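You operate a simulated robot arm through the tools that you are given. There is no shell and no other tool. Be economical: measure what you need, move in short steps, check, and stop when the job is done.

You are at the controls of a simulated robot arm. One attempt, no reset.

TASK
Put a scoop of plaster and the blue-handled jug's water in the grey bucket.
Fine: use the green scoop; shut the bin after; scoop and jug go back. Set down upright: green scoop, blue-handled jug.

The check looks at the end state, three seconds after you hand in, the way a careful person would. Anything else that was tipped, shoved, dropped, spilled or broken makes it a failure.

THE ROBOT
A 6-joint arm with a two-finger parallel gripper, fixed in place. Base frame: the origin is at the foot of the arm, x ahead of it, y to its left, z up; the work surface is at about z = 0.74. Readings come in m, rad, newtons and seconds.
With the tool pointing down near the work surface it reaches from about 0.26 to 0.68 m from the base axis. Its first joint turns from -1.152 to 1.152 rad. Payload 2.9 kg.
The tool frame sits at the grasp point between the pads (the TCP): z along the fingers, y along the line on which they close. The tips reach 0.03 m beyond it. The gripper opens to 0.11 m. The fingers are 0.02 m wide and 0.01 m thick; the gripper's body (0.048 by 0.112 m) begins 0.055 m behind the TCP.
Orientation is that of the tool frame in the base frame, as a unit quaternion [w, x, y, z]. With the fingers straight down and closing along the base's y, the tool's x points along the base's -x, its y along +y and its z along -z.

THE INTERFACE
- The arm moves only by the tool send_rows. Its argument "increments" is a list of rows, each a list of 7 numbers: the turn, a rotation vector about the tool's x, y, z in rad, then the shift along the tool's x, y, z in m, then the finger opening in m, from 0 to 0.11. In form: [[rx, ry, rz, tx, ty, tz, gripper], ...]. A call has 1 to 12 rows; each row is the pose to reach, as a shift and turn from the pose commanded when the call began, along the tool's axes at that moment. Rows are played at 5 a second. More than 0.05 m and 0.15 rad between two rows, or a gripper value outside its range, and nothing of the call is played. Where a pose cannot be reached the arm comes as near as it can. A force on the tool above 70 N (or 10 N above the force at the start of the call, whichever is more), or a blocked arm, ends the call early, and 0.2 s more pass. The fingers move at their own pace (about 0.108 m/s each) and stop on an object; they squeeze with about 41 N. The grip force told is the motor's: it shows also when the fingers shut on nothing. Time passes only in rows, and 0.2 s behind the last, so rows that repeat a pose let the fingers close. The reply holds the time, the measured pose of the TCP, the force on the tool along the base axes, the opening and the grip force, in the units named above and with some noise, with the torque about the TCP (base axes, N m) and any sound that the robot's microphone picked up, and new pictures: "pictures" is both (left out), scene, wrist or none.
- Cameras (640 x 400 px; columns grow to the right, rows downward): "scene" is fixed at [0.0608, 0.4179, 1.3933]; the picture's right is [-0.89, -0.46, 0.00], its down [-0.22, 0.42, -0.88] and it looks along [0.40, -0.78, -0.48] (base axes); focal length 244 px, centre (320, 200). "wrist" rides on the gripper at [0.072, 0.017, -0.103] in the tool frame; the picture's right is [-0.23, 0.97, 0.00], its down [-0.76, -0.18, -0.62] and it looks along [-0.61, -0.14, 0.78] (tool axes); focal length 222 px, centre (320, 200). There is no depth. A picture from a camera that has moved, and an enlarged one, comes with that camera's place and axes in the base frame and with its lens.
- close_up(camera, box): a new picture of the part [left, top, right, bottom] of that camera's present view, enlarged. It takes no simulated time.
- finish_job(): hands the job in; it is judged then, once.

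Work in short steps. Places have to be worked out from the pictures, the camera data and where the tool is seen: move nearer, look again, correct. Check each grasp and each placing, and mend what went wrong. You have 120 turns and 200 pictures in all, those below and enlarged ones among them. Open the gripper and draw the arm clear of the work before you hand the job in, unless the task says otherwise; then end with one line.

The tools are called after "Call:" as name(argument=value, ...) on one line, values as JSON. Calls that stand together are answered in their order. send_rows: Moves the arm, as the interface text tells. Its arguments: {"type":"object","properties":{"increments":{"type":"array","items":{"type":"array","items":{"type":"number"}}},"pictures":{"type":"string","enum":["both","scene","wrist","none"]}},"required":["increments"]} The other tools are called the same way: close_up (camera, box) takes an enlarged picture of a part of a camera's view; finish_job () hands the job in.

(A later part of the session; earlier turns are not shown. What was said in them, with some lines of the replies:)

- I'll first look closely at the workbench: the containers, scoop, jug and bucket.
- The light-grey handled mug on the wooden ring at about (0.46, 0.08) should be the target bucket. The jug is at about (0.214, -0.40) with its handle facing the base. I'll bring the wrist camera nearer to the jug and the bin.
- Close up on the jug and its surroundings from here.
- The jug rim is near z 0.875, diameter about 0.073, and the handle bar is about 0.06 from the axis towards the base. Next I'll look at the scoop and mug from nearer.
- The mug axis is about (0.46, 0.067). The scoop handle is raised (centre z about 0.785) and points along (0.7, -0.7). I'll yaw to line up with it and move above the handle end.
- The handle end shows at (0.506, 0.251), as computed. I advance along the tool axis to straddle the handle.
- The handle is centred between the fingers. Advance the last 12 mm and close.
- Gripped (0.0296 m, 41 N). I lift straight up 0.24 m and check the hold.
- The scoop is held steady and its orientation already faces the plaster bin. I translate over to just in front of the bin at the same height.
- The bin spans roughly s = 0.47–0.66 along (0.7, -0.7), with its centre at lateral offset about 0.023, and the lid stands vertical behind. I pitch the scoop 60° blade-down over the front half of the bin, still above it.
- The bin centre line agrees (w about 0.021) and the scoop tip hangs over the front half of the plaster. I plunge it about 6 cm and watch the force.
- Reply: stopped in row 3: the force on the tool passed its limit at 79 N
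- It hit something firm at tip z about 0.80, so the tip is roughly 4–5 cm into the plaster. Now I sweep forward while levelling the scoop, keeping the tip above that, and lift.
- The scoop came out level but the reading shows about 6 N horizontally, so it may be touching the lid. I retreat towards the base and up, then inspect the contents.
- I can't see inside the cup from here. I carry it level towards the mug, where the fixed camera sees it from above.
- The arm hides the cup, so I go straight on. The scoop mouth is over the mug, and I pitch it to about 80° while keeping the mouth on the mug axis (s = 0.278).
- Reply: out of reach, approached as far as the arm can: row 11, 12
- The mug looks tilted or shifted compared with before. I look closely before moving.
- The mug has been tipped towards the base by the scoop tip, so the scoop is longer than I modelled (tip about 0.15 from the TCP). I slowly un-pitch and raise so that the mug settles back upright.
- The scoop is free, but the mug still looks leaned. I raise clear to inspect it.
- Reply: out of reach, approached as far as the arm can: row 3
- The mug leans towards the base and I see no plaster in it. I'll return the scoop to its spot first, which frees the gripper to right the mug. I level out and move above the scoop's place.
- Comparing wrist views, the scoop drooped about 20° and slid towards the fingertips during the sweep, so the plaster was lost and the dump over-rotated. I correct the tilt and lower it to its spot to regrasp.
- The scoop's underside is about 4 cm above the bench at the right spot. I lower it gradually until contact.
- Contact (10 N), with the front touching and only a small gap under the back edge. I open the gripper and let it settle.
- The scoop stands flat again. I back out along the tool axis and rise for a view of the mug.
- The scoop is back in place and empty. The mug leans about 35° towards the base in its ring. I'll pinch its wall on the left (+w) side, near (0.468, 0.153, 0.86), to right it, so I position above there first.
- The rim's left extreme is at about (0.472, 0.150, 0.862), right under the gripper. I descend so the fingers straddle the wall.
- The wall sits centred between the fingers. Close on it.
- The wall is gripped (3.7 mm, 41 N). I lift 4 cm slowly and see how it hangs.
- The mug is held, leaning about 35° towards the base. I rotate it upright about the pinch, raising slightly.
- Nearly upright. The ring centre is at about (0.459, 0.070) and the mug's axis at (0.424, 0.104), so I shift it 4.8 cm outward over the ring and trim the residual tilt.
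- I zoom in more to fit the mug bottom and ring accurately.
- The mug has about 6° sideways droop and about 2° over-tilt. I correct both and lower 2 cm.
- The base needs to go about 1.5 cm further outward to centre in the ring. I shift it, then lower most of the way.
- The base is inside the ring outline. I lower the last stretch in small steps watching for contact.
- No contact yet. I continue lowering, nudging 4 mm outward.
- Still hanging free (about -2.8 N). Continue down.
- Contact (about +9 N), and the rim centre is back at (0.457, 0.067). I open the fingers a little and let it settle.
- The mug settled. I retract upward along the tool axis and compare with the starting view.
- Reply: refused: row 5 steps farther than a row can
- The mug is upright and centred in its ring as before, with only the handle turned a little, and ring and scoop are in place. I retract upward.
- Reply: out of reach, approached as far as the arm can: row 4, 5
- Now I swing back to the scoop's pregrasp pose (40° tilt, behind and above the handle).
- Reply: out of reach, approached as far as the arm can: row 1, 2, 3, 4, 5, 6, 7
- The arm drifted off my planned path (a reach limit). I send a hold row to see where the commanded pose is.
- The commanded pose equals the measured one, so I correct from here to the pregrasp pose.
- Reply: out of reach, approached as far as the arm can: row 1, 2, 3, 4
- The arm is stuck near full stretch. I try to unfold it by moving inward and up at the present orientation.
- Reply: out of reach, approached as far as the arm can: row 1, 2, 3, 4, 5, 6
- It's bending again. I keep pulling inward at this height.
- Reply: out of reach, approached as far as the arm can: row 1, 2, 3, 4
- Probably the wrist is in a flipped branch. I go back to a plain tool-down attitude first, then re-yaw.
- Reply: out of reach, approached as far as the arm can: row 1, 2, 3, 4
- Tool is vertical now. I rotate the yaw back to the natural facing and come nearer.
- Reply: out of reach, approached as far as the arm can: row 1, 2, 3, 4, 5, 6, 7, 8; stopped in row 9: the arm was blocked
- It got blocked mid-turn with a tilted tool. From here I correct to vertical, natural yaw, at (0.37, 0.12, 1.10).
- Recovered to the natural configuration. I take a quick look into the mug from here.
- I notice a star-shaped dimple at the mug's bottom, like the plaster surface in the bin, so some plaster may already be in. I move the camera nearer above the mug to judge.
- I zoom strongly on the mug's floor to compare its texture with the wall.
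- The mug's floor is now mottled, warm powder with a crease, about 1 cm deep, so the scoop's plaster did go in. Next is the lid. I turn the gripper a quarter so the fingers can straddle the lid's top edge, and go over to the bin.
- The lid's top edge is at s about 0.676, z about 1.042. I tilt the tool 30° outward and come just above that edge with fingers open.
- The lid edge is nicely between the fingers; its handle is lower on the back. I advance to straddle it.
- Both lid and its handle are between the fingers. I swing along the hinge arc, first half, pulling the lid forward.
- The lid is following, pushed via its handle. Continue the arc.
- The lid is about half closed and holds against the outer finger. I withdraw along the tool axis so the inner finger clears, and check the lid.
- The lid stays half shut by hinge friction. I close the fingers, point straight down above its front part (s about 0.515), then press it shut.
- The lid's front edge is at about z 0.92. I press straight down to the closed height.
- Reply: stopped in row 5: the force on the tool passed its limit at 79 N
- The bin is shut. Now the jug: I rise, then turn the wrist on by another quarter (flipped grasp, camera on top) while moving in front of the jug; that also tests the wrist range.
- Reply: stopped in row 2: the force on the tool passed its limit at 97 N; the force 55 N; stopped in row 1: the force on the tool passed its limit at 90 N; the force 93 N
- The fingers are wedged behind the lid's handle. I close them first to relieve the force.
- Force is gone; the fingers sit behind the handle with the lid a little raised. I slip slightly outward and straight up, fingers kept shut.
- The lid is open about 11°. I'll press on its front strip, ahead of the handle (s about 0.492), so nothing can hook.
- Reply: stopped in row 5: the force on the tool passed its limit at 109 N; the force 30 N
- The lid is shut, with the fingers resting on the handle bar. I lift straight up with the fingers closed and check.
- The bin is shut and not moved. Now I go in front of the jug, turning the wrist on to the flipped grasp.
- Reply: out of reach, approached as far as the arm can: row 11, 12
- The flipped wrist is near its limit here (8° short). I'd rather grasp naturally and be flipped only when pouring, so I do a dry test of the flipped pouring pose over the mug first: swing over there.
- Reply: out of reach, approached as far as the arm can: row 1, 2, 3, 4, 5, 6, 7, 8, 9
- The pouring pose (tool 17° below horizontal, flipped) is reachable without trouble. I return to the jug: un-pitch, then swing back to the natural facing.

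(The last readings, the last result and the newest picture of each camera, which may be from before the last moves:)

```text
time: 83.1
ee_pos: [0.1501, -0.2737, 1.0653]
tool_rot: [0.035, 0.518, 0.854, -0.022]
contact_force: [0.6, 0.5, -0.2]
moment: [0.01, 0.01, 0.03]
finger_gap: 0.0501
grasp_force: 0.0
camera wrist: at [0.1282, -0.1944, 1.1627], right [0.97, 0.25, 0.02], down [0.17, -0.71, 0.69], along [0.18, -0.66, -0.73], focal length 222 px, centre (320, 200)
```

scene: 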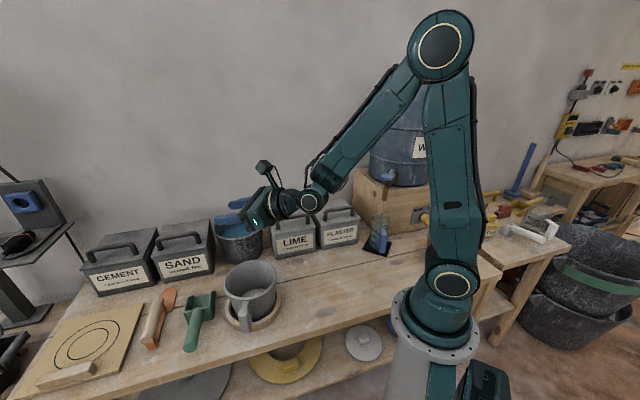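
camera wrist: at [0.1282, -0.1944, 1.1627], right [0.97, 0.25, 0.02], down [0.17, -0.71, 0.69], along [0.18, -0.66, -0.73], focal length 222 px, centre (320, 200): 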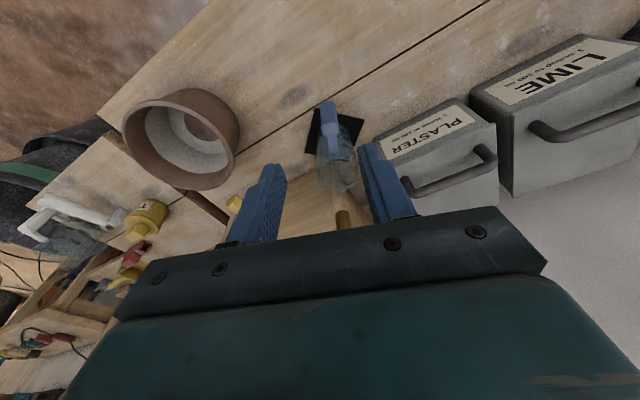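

Facing the jug naturally. A close-up to fix the handle's place and direction.

Call:
close_up(camera="wrist", box=[270, 80, 400, 220])

Call:
close_up(camera="scene", box=[345, 200, 415, 270])

```text
2.86 times, centred on (335, 150) of wrist
camera zoom: at [0.1282, -0.1944, 1.1627], right [0.97, 0.25, 0.02], down [0.17, -0.71, 0.69], along [0.18, -0.66, -0.73], focal length 635 px, centre (277, 343)
```

zoom: 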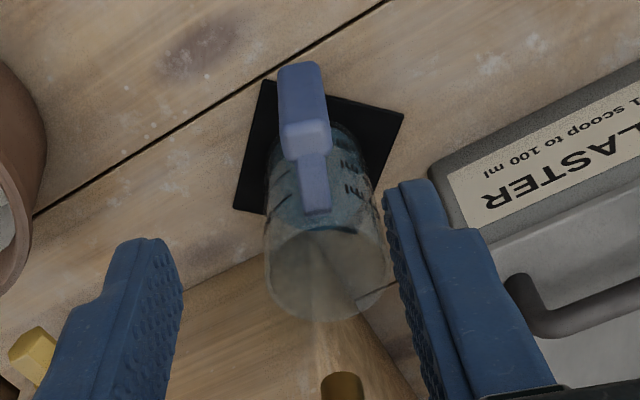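

```text
5.71 times, centred on (380, 235) of scene
camera zoom: at [0.0608, 0.4179, 1.3933], right [-0.89, -0.46, 0.0], down [-0.22, 0.42, -0.88], along [0.4, -0.78, -0.48], focal length 1393 px, centre (-23, 0)
```

zoom: 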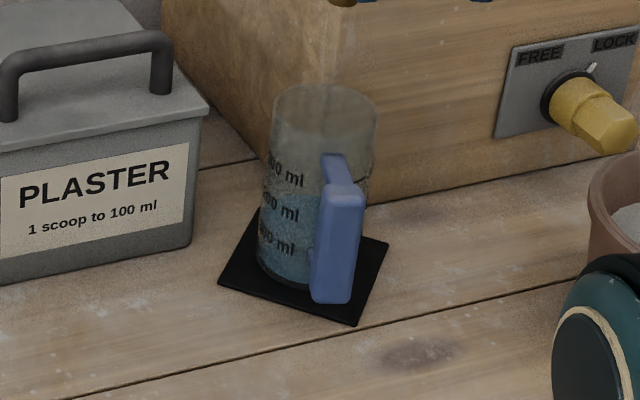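

The handle bar is centred at about (0.182, -0.329), z 0.778–0.868, facing along my tool plane. I tilt to 38° and come right above it.

Call:
send_rows(increments=[[0, -0.145, 0, -0.0129, 0.0007, 0.03, 0.05], [0, -0.29, 0, -0.0258, 0.0015, 0.06, 0.05], [0, -0.435, 0, -0.0386, 0.0022, 0.09, 0.05], [0, -0.581, 0, -0.0515, 0.003, 0.1195, 0.05]], pictures="wrist")

Call:
close_up(camera="wrist", box=[230, 60, 420, 230])

```text
time: 84.1
ee_pos: [0.1831, -0.3266, 0.9526]
tool_rot: [0.277, 0.491, 0.808, -0.17]
contact_force: [-1.0, -0.7, -0.1]
moment: [-0.02, 0.02, 0.03]
finger_gap: 0.05
grasp_force: 0.0
camera wrist: at [0.1418, -0.2118, 0.9892], right [0.95, 0.29, 0.14], down [-0.06, -0.27, 0.96], along [0.32, -0.92, -0.24], focal length 222 px, centre (320, 200)
```

wrist: 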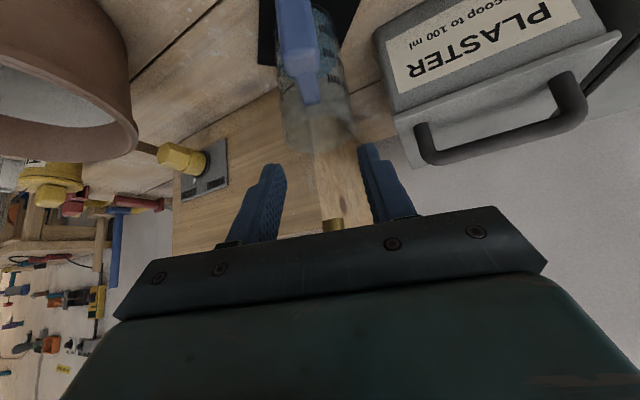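

```text
2.35 times, centred on (325, 145) of wrist
camera zoom: at [0.1418, -0.2118, 0.9892], right [0.95, 0.29, 0.14], down [-0.06, -0.27, 0.96], along [0.32, -0.92, -0.24], focal length 523 px, centre (308, 329)
```

zoom: 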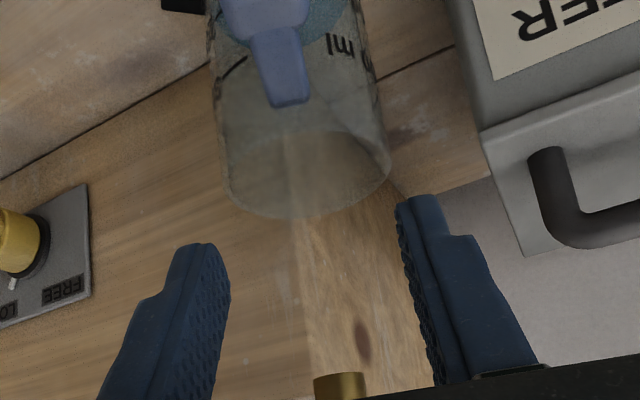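

Aligned with the bar within about 1 mm. I lower straight down to z 0.83.

Call:
send_rows(increments=[[0, 0, 0, 0.0188, 0, 0.0242, 0.05], [0, 0, 0, 0.0377, 0, 0.0483, 0.05], [0, 0, 0, 0.0565, 0, 0.0725, 0.05], [0, 0, 0, 0.0753, 0, 0.0966, 0.05]], pictures="wrist")

Call:
close_up(camera="scene", box=[335, 170, 435, 270])

```text
time: 85.1
ee_pos: [0.1833, -0.3257, 0.8304]
tool_rot: [0.279, 0.491, 0.808, -0.171]
contact_force: [-0.5, -1.1, 0.5]
moment: [-0.04, 0.01, 0.01]
finger_gap: 0.0501
grasp_force: 0.1
out of reach, approached as far as the arm can: row 1, 2, 3
camera wrist: at [0.1428, -0.2105, 0.8664], right [0.95, 0.29, 0.14], down [-0.06, -0.27, 0.96], along [0.32, -0.92, -0.24], focal length 222 px, centre (320, 200)
```

wrist: 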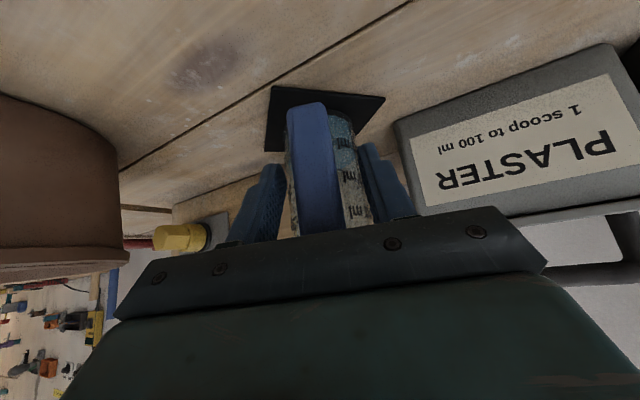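

```text
4.00 times, centred on (385, 220) of scene
camera zoom: at [0.0608, 0.4179, 1.3933], right [-0.89, -0.46, 0.0], down [-0.22, 0.42, -0.88], along [0.4, -0.78, -0.48], focal length 975 px, centre (60, 120)
```

zoom: 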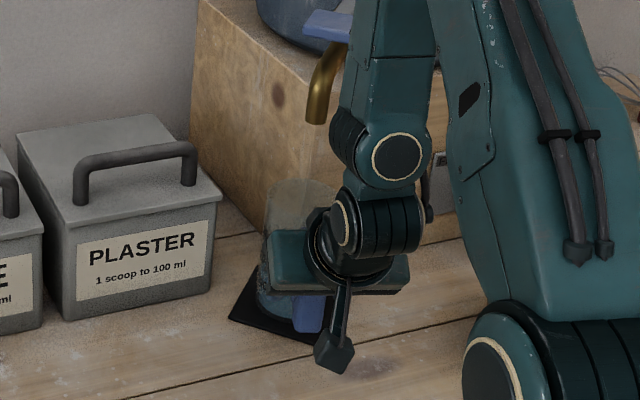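

The handle is between the fingers. Close.

Call:
send_rows(increments=[[0, 0, 0, 0, 0, 0, 0.03], [0, 0, 0, 0, 0, 0, 0.012], [0, 0, 0, 0, 0, 0, 0.012], [0, 0, 0, 0, 0, 0, 0.012]], pictures="wrist")

```text
time: 86.1
ee_pos: [0.1828, -0.3245, 0.8299]
tool_rot: [0.278, 0.491, 0.808, -0.171]
contact_force: [-0.5, -0.2, 0.1]
moment: [0.05, 0.02, 0.02]
finger_gap: 0.0255
grasp_force: 41.4
camera wrist: at [0.1427, -0.2104, 0.8668], right [0.95, 0.29, 0.14], down [-0.06, -0.27, 0.96], along [0.32, -0.92, -0.24], focal length 222 px, centre (320, 200)
```

wrist: 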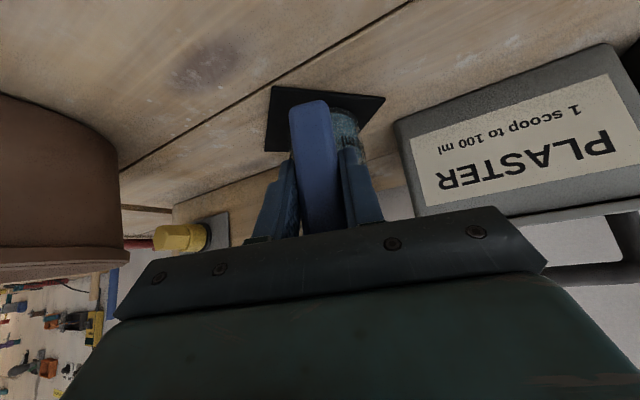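

Gripped firmly (25 mm). I lift 3 cm, then move sideways out from under the tap towards the free area, slowly.

Call:
send_rows(increments=[[0, 0, 0, -0.0074, 0, -0.0095, 0.012], [0, 0, 0, -0.0135, 0, -0.0173, 0.012], [0, 0, 0, -0.0184, 0, -0.0236, 0.012], [0, 0, 0, -0.0144, 0.0195, -0.0268, 0.012], [0, 0, 0, -0.0104, 0.039, -0.03, 0.012], [0, 0, 0, -0.008, 0.0586, -0.0352, 0.012], [0, 0, 0, -0.0056, 0.0781, -0.0403, 0.012], [0, 0, 0, -0.0066, 0.0974, -0.0491, 0.012], [0, 0, 0, -0.0075, 0.1167, -0.0578, 0.012], [0, 0, 0, -0.0129, 0.1344, -0.0727, 0.012], [0, 0, 0, -0.0183, 0.1521, -0.0876, 0.012]], pictures="both")

Call:
close_up(camera="scene", box=[280, 150, 430, 270])

```text
time: 88.5
ee_pos: [0.2978, -0.219, 0.9081]
tool_rot: [0.277, 0.49, 0.808, -0.17]
contact_force: [-10.0, 6.2, -2.8]
moment: [0.48, 0.54, -0.52]
finger_gap: 0.0265
grasp_force: 40.6
out of reach, approached as far as the arm can: row 3, 4, 5, 6, 7, 8
camera wrist: at [0.2573, -0.1046, 0.9451], right [0.95, 0.29, 0.14], down [-0.05, -0.27, 0.96], along [0.31, -0.92, -0.24], focal length 222 px, centre (320, 200)
```

scene: 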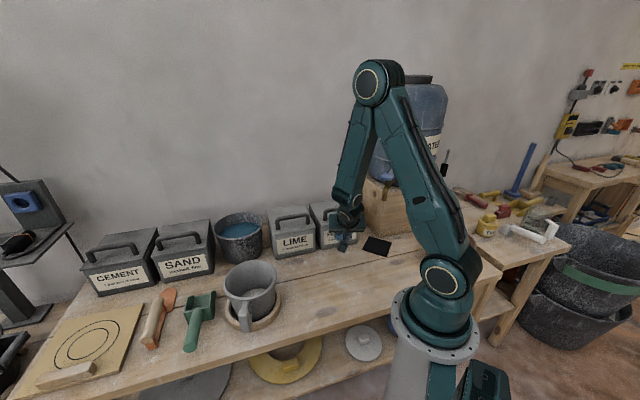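
wrist: 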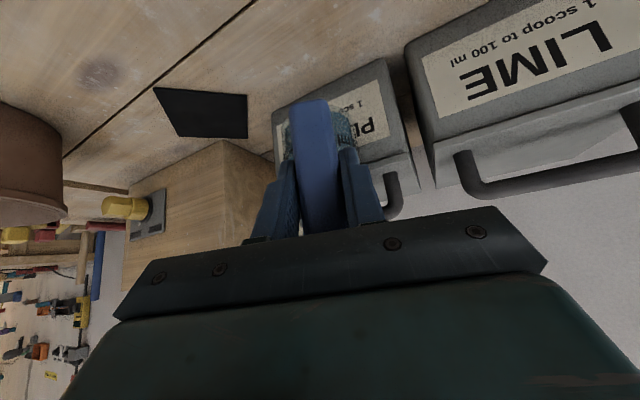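

```text
3.33 times, centred on (355, 210) of scene
camera zoom: at [0.0606, 0.418, 1.3933], right [-0.89, -0.46, 0.0], down [-0.22, 0.42, -0.88], along [0.4, -0.78, -0.48], focal length 812 px, centre (203, 167)
```

zoom: 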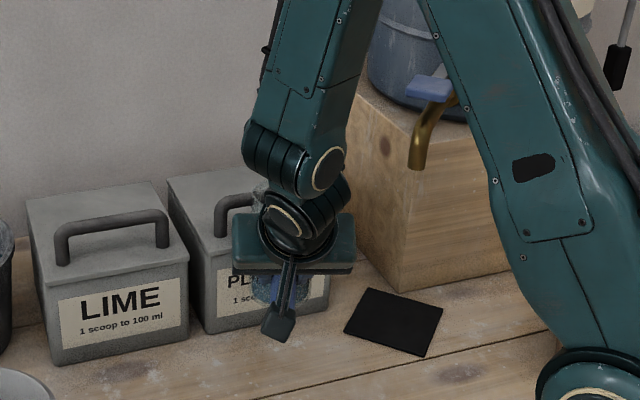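

The reading shows about 12 N pushing back: the jug is touching the plaster bin's front. I pull it away towards the base and up at once.

Call:
send_rows(increments=[[0, 0, 0, 0.01, -0.004, -0.0078, 0.012], [0, 0, 0, 0.0139, -0.0081, -0.0235, 0.012], [0, 0, 0, 0.0055, -0.0121, -0.0474, 0.012], [0, 0, 0, -0.0068, -0.0121, -0.0707, 0.012]], pictures="both")

Call:
close_up(camera="scene", box=[220, 140, 420, 265])

```text
time: 89.5
ee_pos: [0.287, -0.1974, 0.9728]
tool_rot: [0.277, 0.491, 0.808, -0.171]
contact_force: [-1.0, 0.6, -1.4]
moment: [0.07, 0.05, 0.0]
finger_gap: 0.0259
grasp_force: 41.5
out of reach, approached as far as the arm can: row 1, 2, 3, 4
camera wrist: at [0.2465, -0.0828, 1.0096], right [0.95, 0.29, 0.14], down [-0.05, -0.27, 0.96], along [0.31, -0.92, -0.24], focal length 222 px, centre (320, 200)
```

scene: 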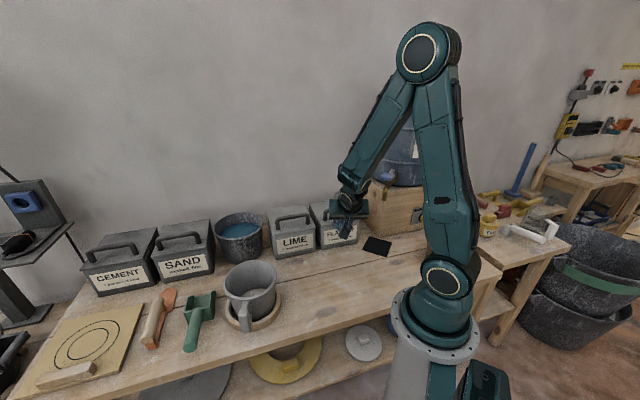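
wrist: 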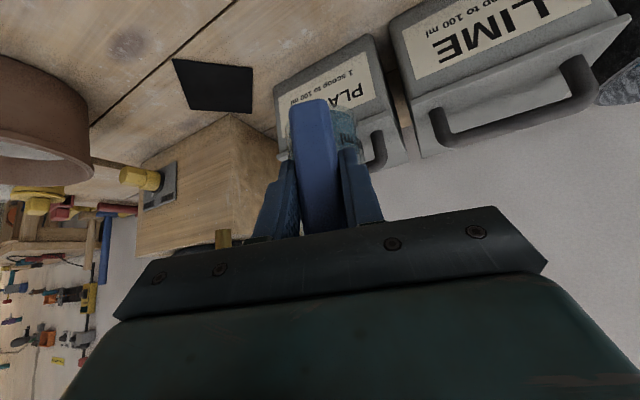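

```text
3.20 times, centred on (320, 202) of scene
camera zoom: at [0.0608, 0.4179, 1.3933], right [-0.89, -0.46, 0.0], down [-0.22, 0.42, -0.88], along [0.4, -0.78, -0.48], focal length 780 px, centre (320, 192)
```

zoom: 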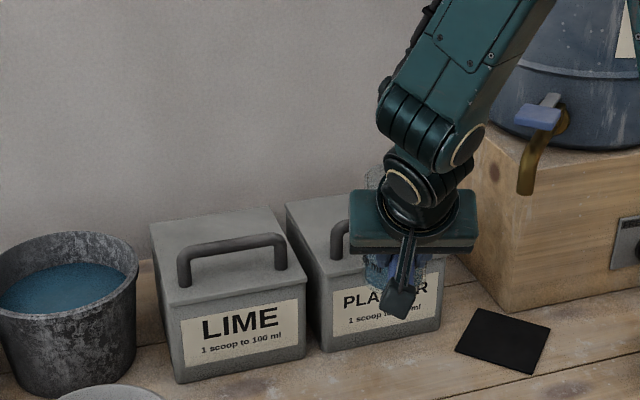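

The bin wasn't moved (its corners match the start picture) and the jug is still held upright. Next I carry it, with the same orientation, to the pre-pour point beside and above the mug.

Call:
send_rows(increments=[[0, 0, 0, 0.0052, 0.0255, -0.0291, 0.012], [0, 0, 0, 0.0205, 0.051, -0.0447, 0.012], [0, 0, 0, 0.0358, 0.0764, -0.0604, 0.012], [0, 0, 0, 0.0511, 0.1019, -0.0759, 0.012], [0, 0, 0, 0.0665, 0.1274, -0.0914, 0.012], [0, 0, 0, 0.0818, 0.1529, -0.1069, 0.012], [0, 0, 0, 0.0971, 0.1783, -0.1224, 0.012], [0, 0, 0, 0.1124, 0.2038, -0.1379, 0.012], [0, 0, 0, 0.1277, 0.2293, -0.1534, 0.012], [0, 0, 0, 0.143, 0.2548, -0.1689, 0.012], [0, 0, 0, 0.1583, 0.2803, -0.1825, 0.012], [0, 0, 0, 0.1737, 0.3057, -0.1961, 0.012]], pictures="both")

Call:
close_up(camera="scene", box=[170, 190, 310, 340])

```text
time: 92.1
ee_pos: [0.4394, 0.1723, 1.0202]
tool_rot: [0.278, 0.491, 0.808, -0.171]
contact_force: [-0.6, 0.2, -0.9]
moment: [0.02, 0.05, 0.04]
finger_gap: 0.0254
grasp_force: 40.9
camera wrist: at [0.3991, 0.2858, 1.0554], right [0.95, 0.29, 0.14], down [-0.06, -0.27, 0.96], along [0.32, -0.92, -0.24], focal length 222 px, centre (320, 200)
```

scene: 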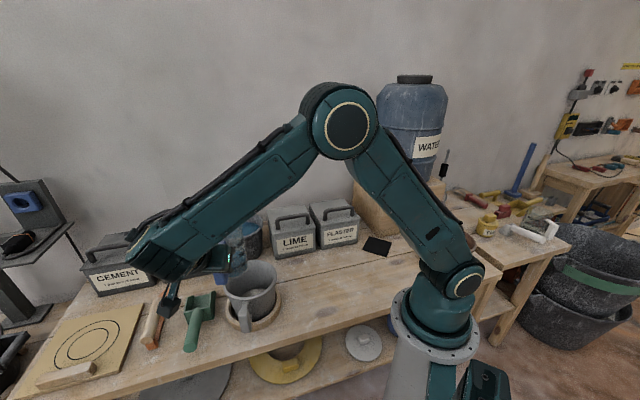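
wrist: 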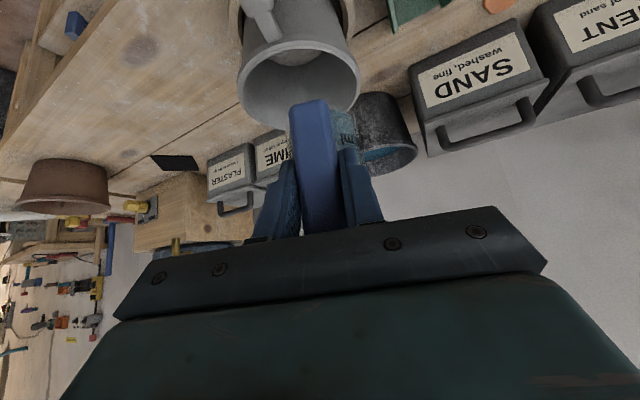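

```text
2.67 times, centred on (240, 265) of scene
camera zoom: at [0.0608, 0.4179, 1.3933], right [-0.89, -0.46, 0.0], down [-0.22, 0.42, -0.88], along [0.4, -0.78, -0.48], focal length 650 px, centre (533, 27)
```

zoom: 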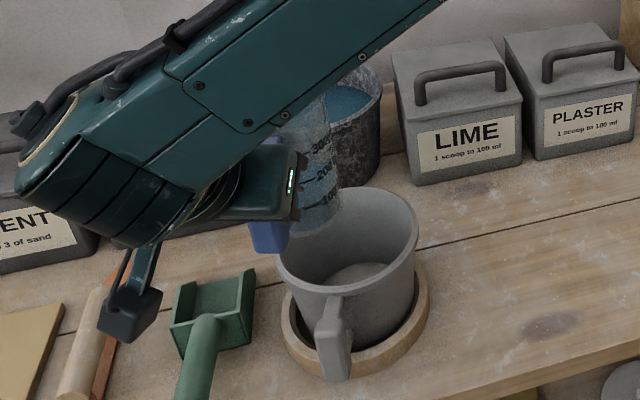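

The jug is beside the mug, upright. I begin tipping towards azimuth -100°, first to 45°, where nothing should flow yet, to check the wrist follows.

Call:
send_rows(increments=[[-0.0627, 0.1039, 0.0486, 0, 0, 0, 0.012], [-0.1255, 0.2079, 0.0972, 0, 0, 0, 0.012], [-0.1882, 0.3118, 0.1458, 0, 0, 0, 0.012], [-0.2509, 0.4157, 0.1943, 0, 0, 0, 0.012], [-0.3137, 0.5197, 0.2429, 0, 0, 0, 0.012], [-0.3764, 0.6236, 0.2915, 0, 0, 0, 0.012]], pictures="both")

Call:
close_up(camera="scene", box=[170, 190, 310, 340])

```text
time: 93.5
ee_pos: [0.442, 0.1717, 1.0209]
tool_rot: [0.125, 0.569, 0.793, 0.179]
contact_force: [0.7, -1.0, -0.5]
moment: [0.0, 0.06, 0.04]
finger_gap: 0.0253
grasp_force: 40.9
camera wrist: at [0.3895, 0.2305, 1.1214], right [0.91, 0.06, 0.41], down [-0.16, -0.86, 0.48], along [0.39, -0.5, -0.77], focal length 222 px, centre (320, 200)
```

scene: 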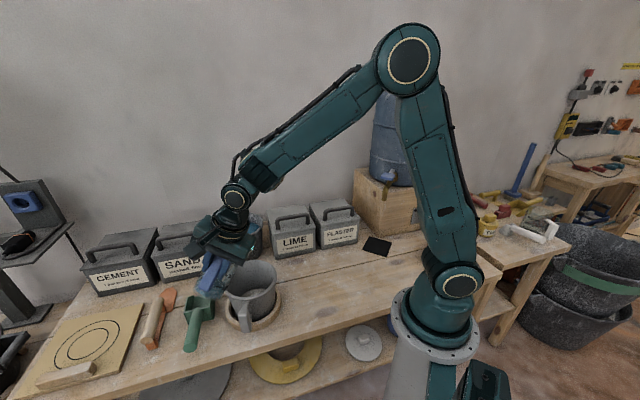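
wrist: 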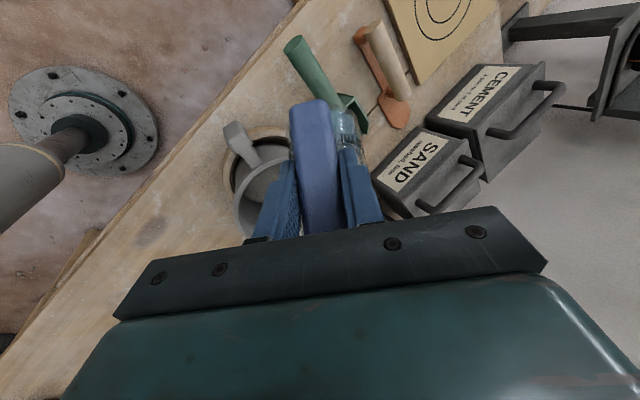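

```text
2.67 times, centred on (240, 265) of scene
camera zoom: at [0.0608, 0.4179, 1.3933], right [-0.89, -0.46, 0.0], down [-0.22, 0.42, -0.88], along [0.4, -0.78, -0.48], focal length 650 px, centre (533, 27)
```

zoom: 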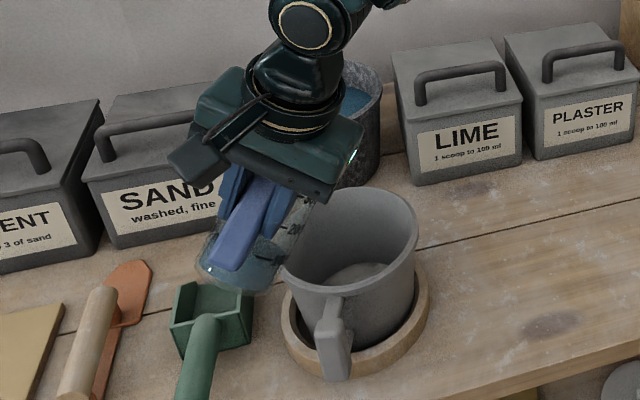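

The jug tips exactly as modelled, with the mouth above the mug's near half. I continue to 75° with the lip kept over the mug, and pause.

Call:
send_rows(increments=[[-0.0628, 0.104, 0.0486, 0, -0.0054, 0.009, 0.012], [-0.1255, 0.208, 0.0972, 0, -0.0108, 0.0181, 0.012], [-0.1883, 0.312, 0.1458, -0.0071, -0.0155, 0.0186, 0.012], [-0.2511, 0.4159, 0.1945, -0.0143, -0.0202, 0.0191, 0.012], [-0.2511, 0.4159, 0.1945, -0.0143, -0.0202, 0.0191, 0.012]], pictures="wrist")

Call:
close_up(camera="scene", box=[170, 190, 310, 340])

```text
time: 94.7
ee_pos: [0.4358, 0.1543, 0.9941]
tool_rot: [0.012, 0.574, 0.714, 0.401]
contact_force: [0.4, 0.1, -1.5]
moment: [-0.03, 0.07, 0.01]
finger_gap: 0.0255
grasp_force: 40.9
camera wrist: at [0.3745, 0.1572, 1.1059], right [0.87, -0.17, 0.47], down [-0.18, -0.98, -0.02], along [0.47, -0.07, -0.88], focal length 222 px, centre (320, 200)
```

wrist: 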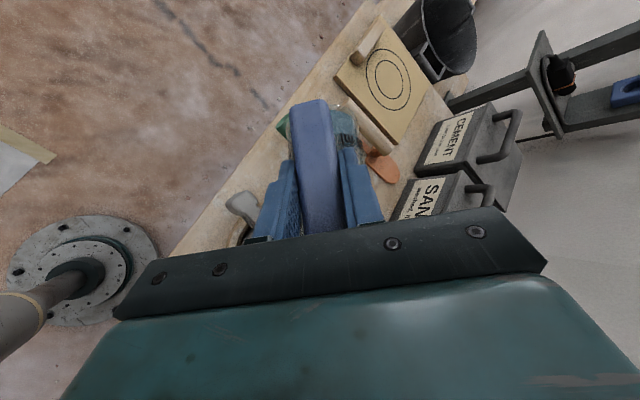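

```text
2.67 times, centred on (240, 265) of scene
camera zoom: at [0.0608, 0.4179, 1.3933], right [-0.89, -0.46, 0.0], down [-0.22, 0.42, -0.88], along [0.4, -0.78, -0.48], focal length 650 px, centre (533, 27)
```

zoom: 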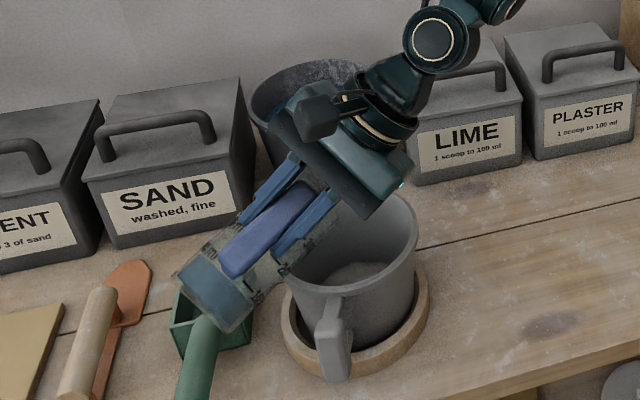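

At 75° the mouth is over the mug. I go on to 90° with a pause and check the stream.

Call:
send_rows(increments=[[-0.0314, 0.052, 0.0243, -0.0033, 0.0002, -0.0042, 0.012], [-0.0628, 0.104, 0.0486, -0.0066, 0.0004, -0.0084, 0.012], [-0.0942, 0.156, 0.0729, -0.0098, 0.0005, -0.0126, 0.012], [-0.1255, 0.208, 0.0972, -0.0131, 0.0007, -0.0168, 0.012], [-0.1255, 0.208, 0.0972, -0.0131, 0.0007, -0.0168, 0.012], [-0.1255, 0.208, 0.0972, -0.0131, 0.0007, -0.0168, 0.012]], pictures="none")

Call:
close_up(camera="scene", box=[180, 210, 300, 330])

```text
time: 96.1
ee_pos: [0.4332, 0.1343, 1.0012]
tool_rot: [-0.045, 0.561, 0.657, 0.502]
contact_force: [-0.3, -0.3, -1.7]
moment: [-0.06, 0.04, -0.03]
finger_gap: 0.0253
grasp_force: 40.9
```

```text
3.33 times, centred on (240, 270) of scene
camera zoom: at [0.0608, 0.4179, 1.3933], right [-0.89, -0.46, 0.0], down [-0.22, 0.42, -0.88], along [0.4, -0.78, -0.48], focal length 812 px, centre (587, -33)
```

zoom: 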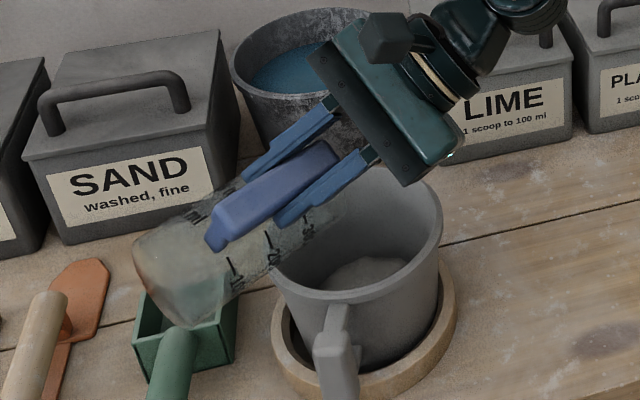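

The jug looks drained of blue already. I tilt further to 110° to empty it fully and hold a moment.

Call:
send_rows(increments=[[-0.0418, 0.0693, 0.0324, -0.0053, 0.0003, -0.007, 0.012], [-0.0837, 0.1386, 0.0648, -0.0106, 0.0005, -0.014, 0.012], [-0.1255, 0.208, 0.0972, -0.016, 0.0007, -0.021, 0.012], [-0.1674, 0.2773, 0.1297, -0.0213, 0.0009, -0.028, 0.012], [-0.1674, 0.2773, 0.1297, -0.0213, 0.0009, -0.028, 0.012], [-0.1674, 0.2773, 0.1297, -0.0213, 0.0009, -0.028, 0.012], [-0.1674, 0.2773, 0.1297, -0.0213, 0.0009, -0.028, 0.012], [-0.1674, 0.2773, 0.1297, -0.0213, 0.0009, -0.028, 0.012], [-0.1674, 0.2773, 0.1297, -0.0213, 0.0009, -0.028, 0.012]], pictures="none")

Call:
close_up(camera="scene", box=[180, 210, 300, 330])

```text
time: 98.1
ee_pos: [0.4265, 0.0992, 1.0011]
tool_rot: [-0.12, 0.529, 0.563, 0.624]
contact_force: [-1.3, -0.7, -0.6]
moment: [-0.08, 0.04, 0.01]
finger_gap: 0.0255
grasp_force: 41.0
```

```text
3.33 times, centred on (240, 270) of scene
camera zoom: at [0.0608, 0.4179, 1.3933], right [-0.89, -0.46, 0.0], down [-0.22, 0.42, -0.88], along [0.4, -0.78, -0.48], focal length 812 px, centre (587, -33)
```

zoom: 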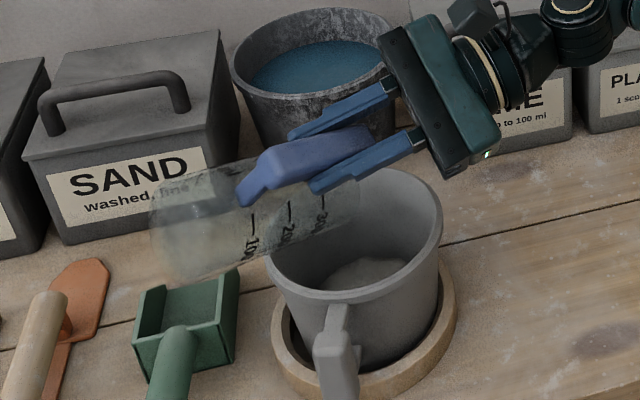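

The jug is empty. I bring it back upright along the reverse path, raising a little for clearance.

Call:
send_rows(increments=[[0.0671, -0.1112, -0.052, 0.0075, 0.0016, 0.0061, 0.012], [0.1343, -0.2224, -0.104, 0.015, 0.0032, 0.0122, 0.012], [0.2014, -0.3336, -0.156, 0.0225, 0.0048, 0.0183, 0.012], [0.2685, -0.4449, -0.208, 0.03, 0.0063, 0.0243, 0.012], [0.3356, -0.5561, -0.26, 0.0376, 0.0079, 0.0304, 0.012], [0.4028, -0.6673, -0.312, 0.0451, 0.0095, 0.0365, 0.012], [0.4699, -0.7785, -0.364, 0.0526, 0.0111, 0.0426, 0.012]], pictures="none")

Call:
send_rows(increments=[[0.0642, -0.1063, -0.0497, 0, 0, -0.003, 0.012], [0.1283, -0.2126, -0.0994, 0, 0, -0.006, 0.012], [0.1925, -0.319, -0.1491, 0, 0, -0.009, 0.012], [0.2567, -0.4253, -0.1988, 0, 0, -0.012, 0.012], [0.3209, -0.5316, -0.2485, 0, 0, -0.015, 0.012], [0.385, -0.6379, -0.2982, 0, 0, -0.018, 0.012], [0.4507, -0.7467, -0.3491, 0, 0, -0.02, 0.012]], pictures="both")

Call:
close_up(camera="scene", box=[180, 200, 320, 350])

```text
time: 99.7
ee_pos: [0.4355, 0.1546, 1.0417]
tool_rot: [0.093, 0.574, 0.775, 0.246]
contact_force: [0.6, 0.1, -2.1]
moment: [-0.01, 0.05, -0.01]
finger_gap: 0.0254
grasp_force: 40.5
```

```text
time: 101.3
ee_pos: [0.4277, 0.1489, 1.0585]
tool_rot: [0.278, 0.49, 0.808, -0.172]
contact_force: [0.4, 0.5, -1.1]
moment: [0.07, 0.01, -0.01]
finger_gap: 0.0254
grasp_force: 40.8
camera wrist: at [0.3861, 0.264, 1.0954], right [0.95, 0.29, 0.14], down [-0.06, -0.27, 0.96], along [0.32, -0.92, -0.24], focal length 222 px, centre (320, 200)
```

scene: 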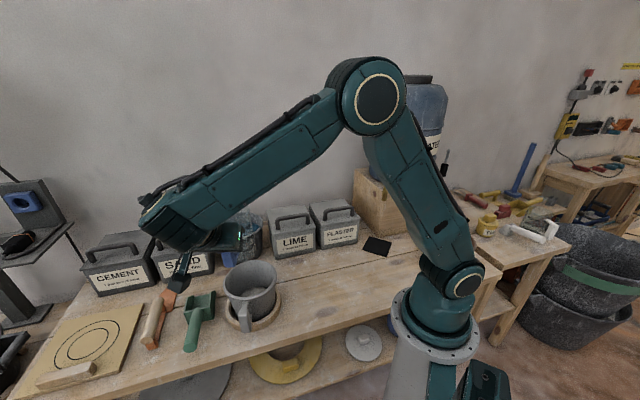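
wrist: 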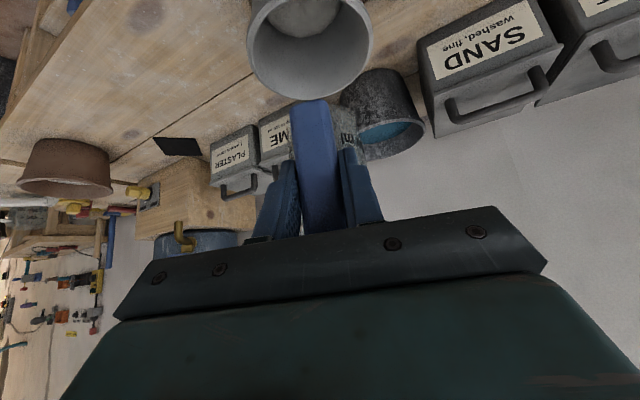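

```text
2.67 times, centred on (250, 275) of scene
camera zoom: at [0.0608, 0.4179, 1.3933], right [-0.89, -0.46, 0.0], down [-0.22, 0.42, -0.88], along [0.4, -0.78, -0.48], focal length 650 px, centre (507, 0)
```

zoom: 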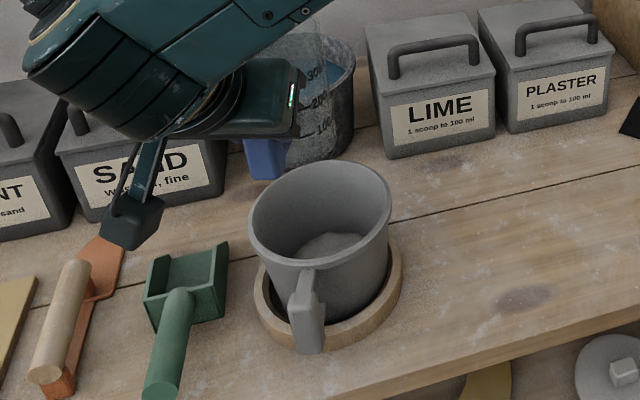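

I check the mug's inside and the bench from the wrist camera.

Call:
close_up(camera="wrist", box=[230, 0, 390, 110])

Call:
close_up(camera="scene", box=[215, 250, 290, 340])

```text
3.64 times, centred on (310, 55) of wrist
camera zoom: at [0.3861, 0.264, 1.0954], right [0.95, 0.29, 0.14], down [-0.06, -0.27, 0.96], along [0.32, -0.92, -0.24], focal length 808 px, centre (356, 727)
```

zoom: 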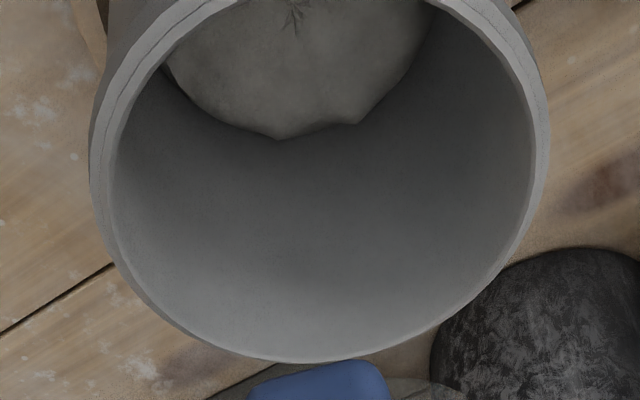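

```text
4.44 times, centred on (252, 295) of scene
camera zoom: at [0.0608, 0.4179, 1.3933], right [-0.89, -0.46, 0.0], down [-0.22, 0.42, -0.88], along [0.4, -0.78, -0.48], focal length 1083 px, centre (620, -222)
```

zoom: 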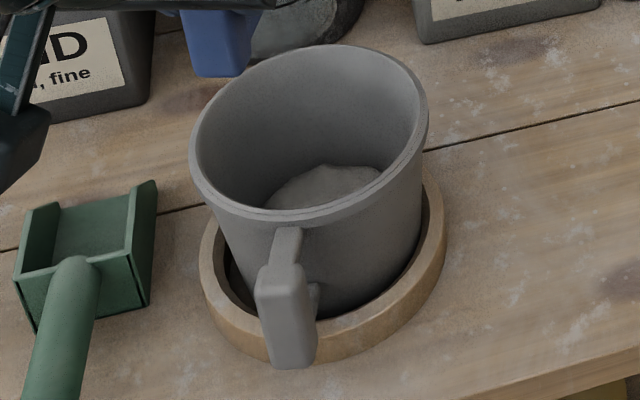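

The mix sits in the mug and nothing is on the bench. Now I take the jug back: first leg to in front of the bin, well clear of it.

Call:
send_rows(increments=[[0, 0, 0, -0.0155, -0.0277, 0.0218, 0.012], [0, 0, 0, -0.031, -0.0554, 0.0437, 0.012], [0, 0, 0, -0.0466, -0.0832, 0.0655, 0.012], [0, 0, 0, -0.0621, -0.1109, 0.0874, 0.012], [0, 0, 0, -0.0776, -0.1386, 0.1092, 0.012], [0, 0, 0, -0.0931, -0.1663, 0.1311, 0.012], [0, 0, 0, -0.1087, -0.1941, 0.1529, 0.012], [0, 0, 0, -0.1242, -0.2218, 0.1748, 0.012], [0, 0, 0, -0.1397, -0.2495, 0.1966, 0.012]], pictures="wrist")

```text
time: 103.3
ee_pos: [0.3115, -0.1724, 0.9919]
tool_rot: [0.279, 0.491, 0.808, -0.171]
contact_force: [-0.6, -0.1, -1.0]
moment: [0.07, 0.03, 0.0]
finger_gap: 0.0254
grasp_force: 41.4
camera wrist: at [0.2696, -0.0573, 1.0273], right [0.95, 0.29, 0.14], down [-0.06, -0.27, 0.96], along [0.32, -0.92, -0.24], focal length 222 px, centre (320, 200)
```

wrist: 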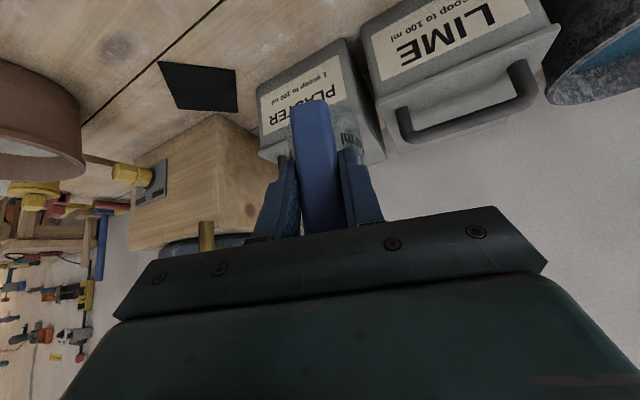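

Now along the front of the bin, staying about 2 cm further from it than before, down to z 0.905 near the mat.

Call:
send_rows(increments=[[0, 0, 0, 0.0037, -0.0234, 0.0169, 0.012], [0, 0, 0, 0.0074, -0.0469, 0.0338, 0.012], [0, 0, 0, 0.011, -0.0703, 0.0506, 0.012], [0, 0, 0, 0.0147, -0.0937, 0.0675, 0.012], [0, 0, 0, 0.0127, -0.1175, 0.0771, 0.012], [0, 0, 0, 0.0107, -0.1414, 0.0867, 0.012], [0, 0, 0, 0.0087, -0.1652, 0.0962, 0.012], [0, 0, 0, 0.0067, -0.1891, 0.1058, 0.012]], pictures="both")

Call:
close_up(camera="scene", box=[310, 140, 440, 270])

```text
time: 105.1
ee_pos: [0.1844, -0.3343, 0.9058]
tool_rot: [0.279, 0.49, 0.808, -0.171]
contact_force: [-0.7, 0.0, -1.5]
moment: [0.06, 0.02, 0.0]
finger_gap: 0.025
grasp_force: 41.0
out of reach, approached as far as the arm can: row 2, 3, 4, 5, 6, 7, 8
camera wrist: at [0.1432, -0.2182, 0.9417], right [0.95, 0.29, 0.14], down [-0.06, -0.27, 0.96], along [0.32, -0.92, -0.24], focal length 222 px, centre (320, 200)
```

scene: 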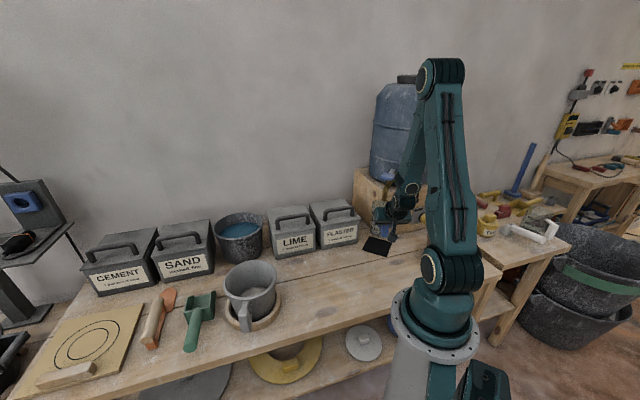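
wrist: 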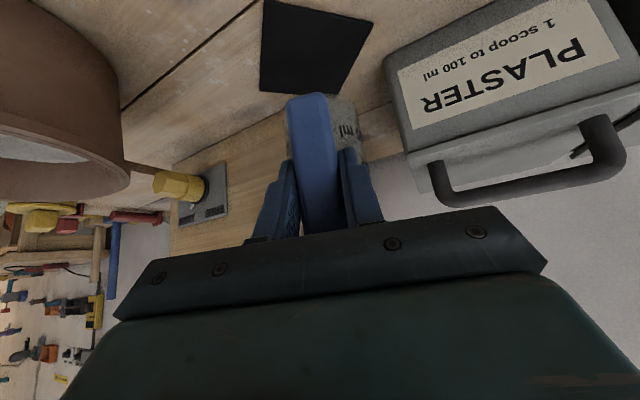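

```text
3.08 times, centred on (375, 205) of scene
camera zoom: at [0.0608, 0.4179, 1.3933], right [-0.89, -0.46, 0.0], down [-0.22, 0.42, -0.88], along [0.4, -0.78, -0.48], focal length 750 px, centre (151, 185)
```

zoom: 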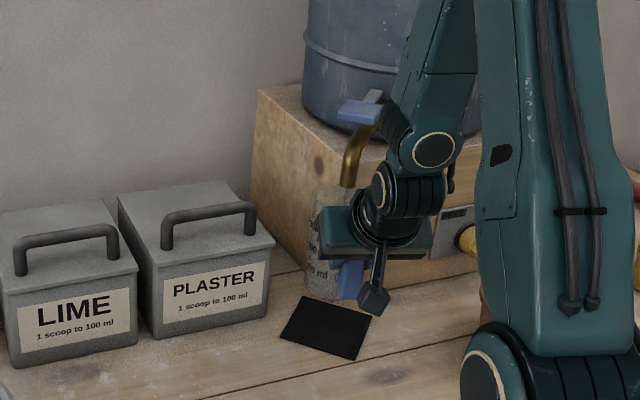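

No contact, and the jug hovers 7.5 cm above its mat place. I lower it to just above the mat with the small correction.

Call:
send_rows(increments=[[0, 0, 0, 0.012, 0.0008, 0.0116, 0.012], [0, 0, 0, 0.024, 0.0015, 0.0231, 0.012], [0, 0, 0, 0.036, 0.0023, 0.0347, 0.012], [0, 0, 0, 0.048, 0.003, 0.0462, 0.012]], pictures="wrist")

Call:
close_up(camera="scene", box=[335, 170, 435, 270])

```text
time: 106.1
ee_pos: [0.1836, -0.3236, 0.841]
tool_rot: [0.281, 0.49, 0.807, -0.172]
contact_force: [-8.6, 16.5, 29.4]
moment: [-1.31, -0.65, -0.01]
finger_gap: 0.0256
grasp_force: 40.7
camera wrist: at [0.1424, -0.2087, 0.8766], right [0.95, 0.29, 0.14], down [-0.06, -0.27, 0.96], along [0.32, -0.92, -0.23], focal length 222 px, centre (320, 200)
```

wrist: 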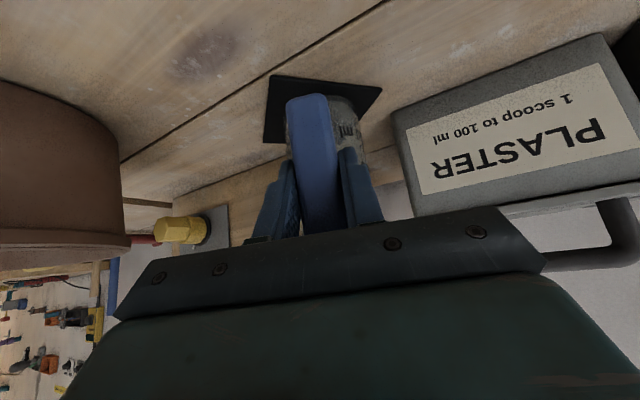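

```text
4.00 times, centred on (385, 220) of scene
camera zoom: at [0.0604, 0.4187, 1.3931], right [-0.89, -0.46, 0.0], down [-0.22, 0.42, -0.88], along [0.4, -0.78, -0.48], focal length 975 px, centre (60, 120)
```

zoom: 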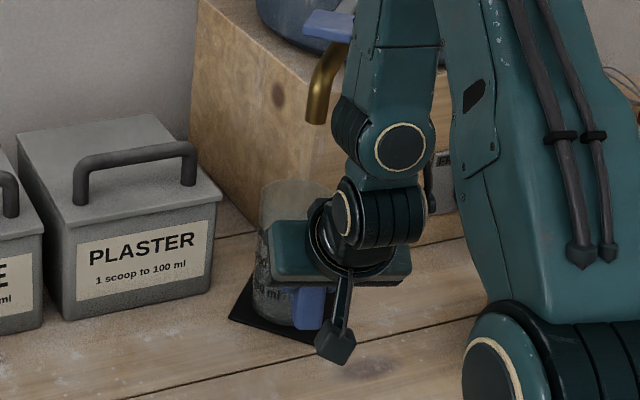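

Contact already (about 29 N), so the jug had slipped about 1 cm down in the grip and now stands on the mat. I relieve the load slightly, then open.

Call:
send_rows(increments=[[0, 0, 0, -0.003, 0, -0.0038, 0.012], [0, 0, 0, -0.003, 0, -0.0038, 0.012]], pictures="none")

```text
time: 106.7
ee_pos: [0.184, -0.3252, 0.8434]
tool_rot: [0.277, 0.491, 0.808, -0.17]
contact_force: [0.1, -0.6, -0.9]
moment: [0.08, 0.04, 0.04]
finger_gap: 0.0252
grasp_force: 40.6
```

Load is off. I lower 2–3 mm to touch lightly and open.

Call:
send_rows(increments=[[0, 0, 0, 0.0012, 0, 0.0016, 0.012], [0, 0, 0, 0.0018, 0, 0.0023, 0.012], [0, 0, 0, 0.0018, 0, 0.0023, 0.035], [0, 0, 0, 0.0018, 0, 0.0023, 0.05], [0, 0, 0, 0.0018, 0, 0.0023, 0.05]], pictures="wrist")

```text
time: 107.9
ee_pos: [0.1833, -0.3239, 0.842]
tool_rot: [0.277, 0.491, 0.808, -0.17]
contact_force: [-0.2, 0.2, 0.4]
moment: [0.03, 0.0, 0.03]
finger_gap: 0.0501
grasp_force: 0.0
camera wrist: at [0.1425, -0.2097, 0.8779], right [0.95, 0.29, 0.14], down [-0.06, -0.27, 0.96], along [0.32, -0.92, -0.24], focal length 222 px, centre (320, 200)
```

wrist: 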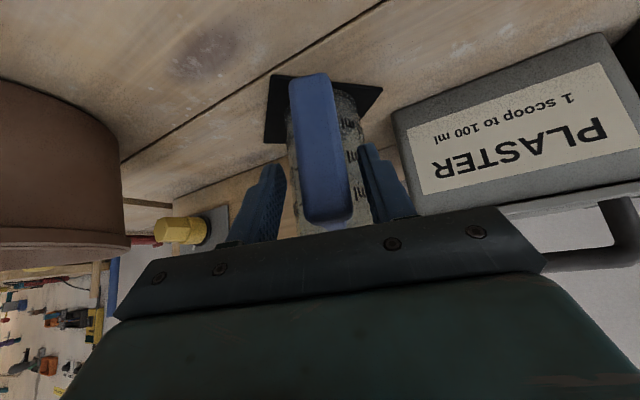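

The jug stands free on the mat. I withdraw straight up.

Call:
send_rows(increments=[[0, 0, 0, -0.0184, 0, -0.0236, 0.05], [0, 0, 0, -0.0369, 0, -0.0473, 0.05], [0, 0, 0, -0.0553, 0, -0.0709, 0.05], [0, 0, 0, -0.0738, 0, -0.0946, 0.05]], pictures="none")

Call:
send_rows(increments=[[0, 0.14, 0, 0.02, 0.01, -0.02, 0.05], [0, 0.28, 0, 0.04, 0.04, -0.04, 0.05], [0, 0.42, 0, 0.05, 0.08, -0.06, 0.05], [0, 0.56, 0, 0.05, 0.12, -0.08, 0.05]], pictures="both")

Call:
close_up(camera="scene", box=[310, 150, 430, 270])

```text
time: 108.9
ee_pos: [0.1848, -0.3239, 0.9601]
tool_rot: [0.278, 0.49, 0.808, -0.171]
contact_force: [-1.2, 0.8, 0.4]
moment: [0.05, -0.02, -0.02]
finger_gap: 0.0498
grasp_force: 0.1
out of reach, approached as far as the arm can: row 1, 2, 3
```

```text
time: 109.9
ee_pos: [0.2509, -0.1885, 0.9916]
tool_rot: [0.044, 0.519, 0.853, -0.029]
contact_force: [0.0, -0.1, 0.6]
moment: [0.01, -0.02, 0.02]
finger_gap: 0.05
grasp_force: 0.1
camera wrist: at [0.2284, -0.1066, 1.0865], right [0.97, 0.25, 0.02], down [0.16, -0.7, 0.7], along [0.19, -0.67, -0.71], focal length 222 px, centre (320, 200)
```

scene: 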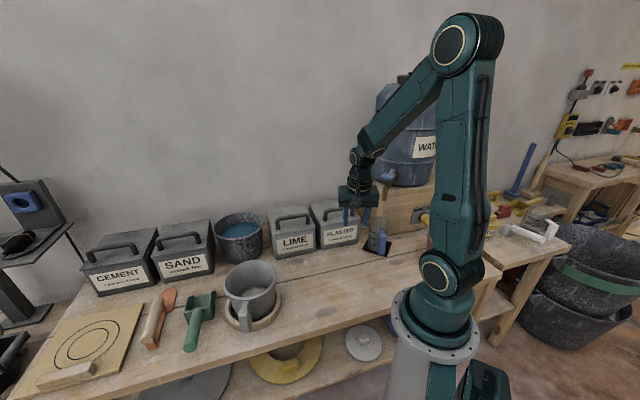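
wrist: 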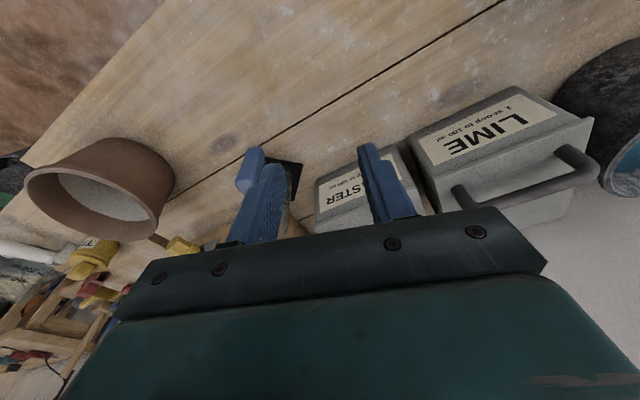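

```text
3.33 times, centred on (370, 210) of scene
camera zoom: at [0.0608, 0.4179, 1.3933], right [-0.89, -0.46, 0.0], down [-0.22, 0.42, -0.88], along [0.4, -0.78, -0.48], focal length 812 px, centre (153, 167)
```

zoom: 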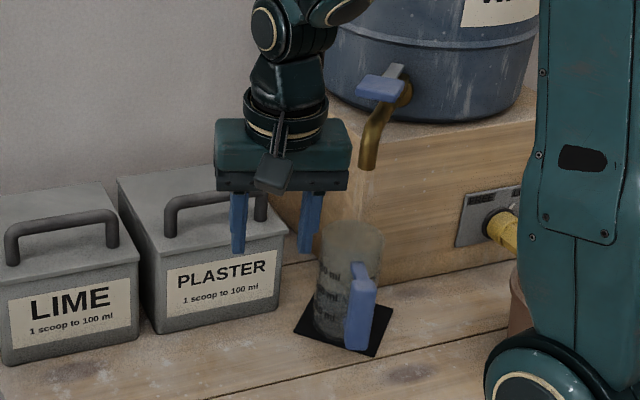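

The jug is upright on its mat. I raise the arm clear and take a final look at everything.

Call:
send_rows(increments=[[0, 0, 0, -0.003, 0, -0.045, 0.06], [0, 0, 0, -0.006, 0, -0.09, 0.08], [0, 0, 0, -0.01, 0, -0.135, 0.1], [0, 0, 0, -0.012, 0, -0.18, 0.11]], pictures="scene")

Call:
close_up(camera="scene", box=[60, 190, 420, 370])

```text
time: 110.9
ee_pos: [0.2471, -0.1825, 1.1722]
tool_rot: [0.044, 0.517, 0.854, -0.028]
contact_force: [0.8, -0.6, 0.0]
moment: [0.03, -0.02, 0.04]
finger_gap: 0.1099
grasp_force: 0.1
```

scene: 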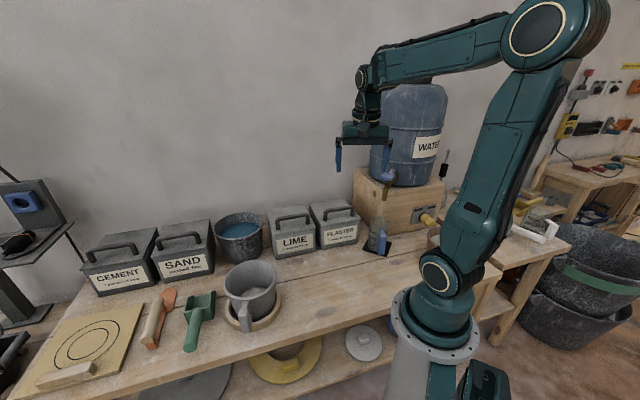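

```text
1.78 times, centred on (240, 280) of scene
camera zoom: at [0.0608, 0.4179, 1.3933], right [-0.89, -0.46, 0.0], down [-0.22, 0.42, -0.88], along [0.4, -0.78, -0.48], focal length 433 px, centre (462, 58)
```

zoom: 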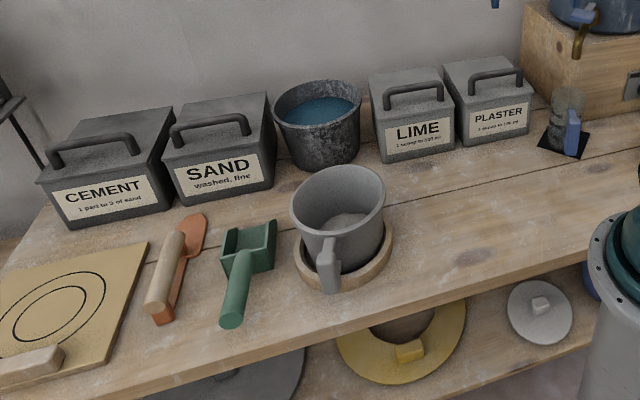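

The scoop, jug, bucket and shut bin are all upright and in place, the bench shows no spill, and the arm is clear with the gripper open. I hand the job in.

Call:
finish_job()

```text
The job is handed in.
```

I handed the job in with one scoop of plaster and the jug's water in the grey bucket, the bin shut, and the scoop and jug back upright. Two doubts: the scoop slipped in the grip, so the load looked partial (about 1 cm deep in the bucket), and I tipped the bucket while dumping it. I set the bucket upright in its ring with its handle turned slightly, and saw no spill.
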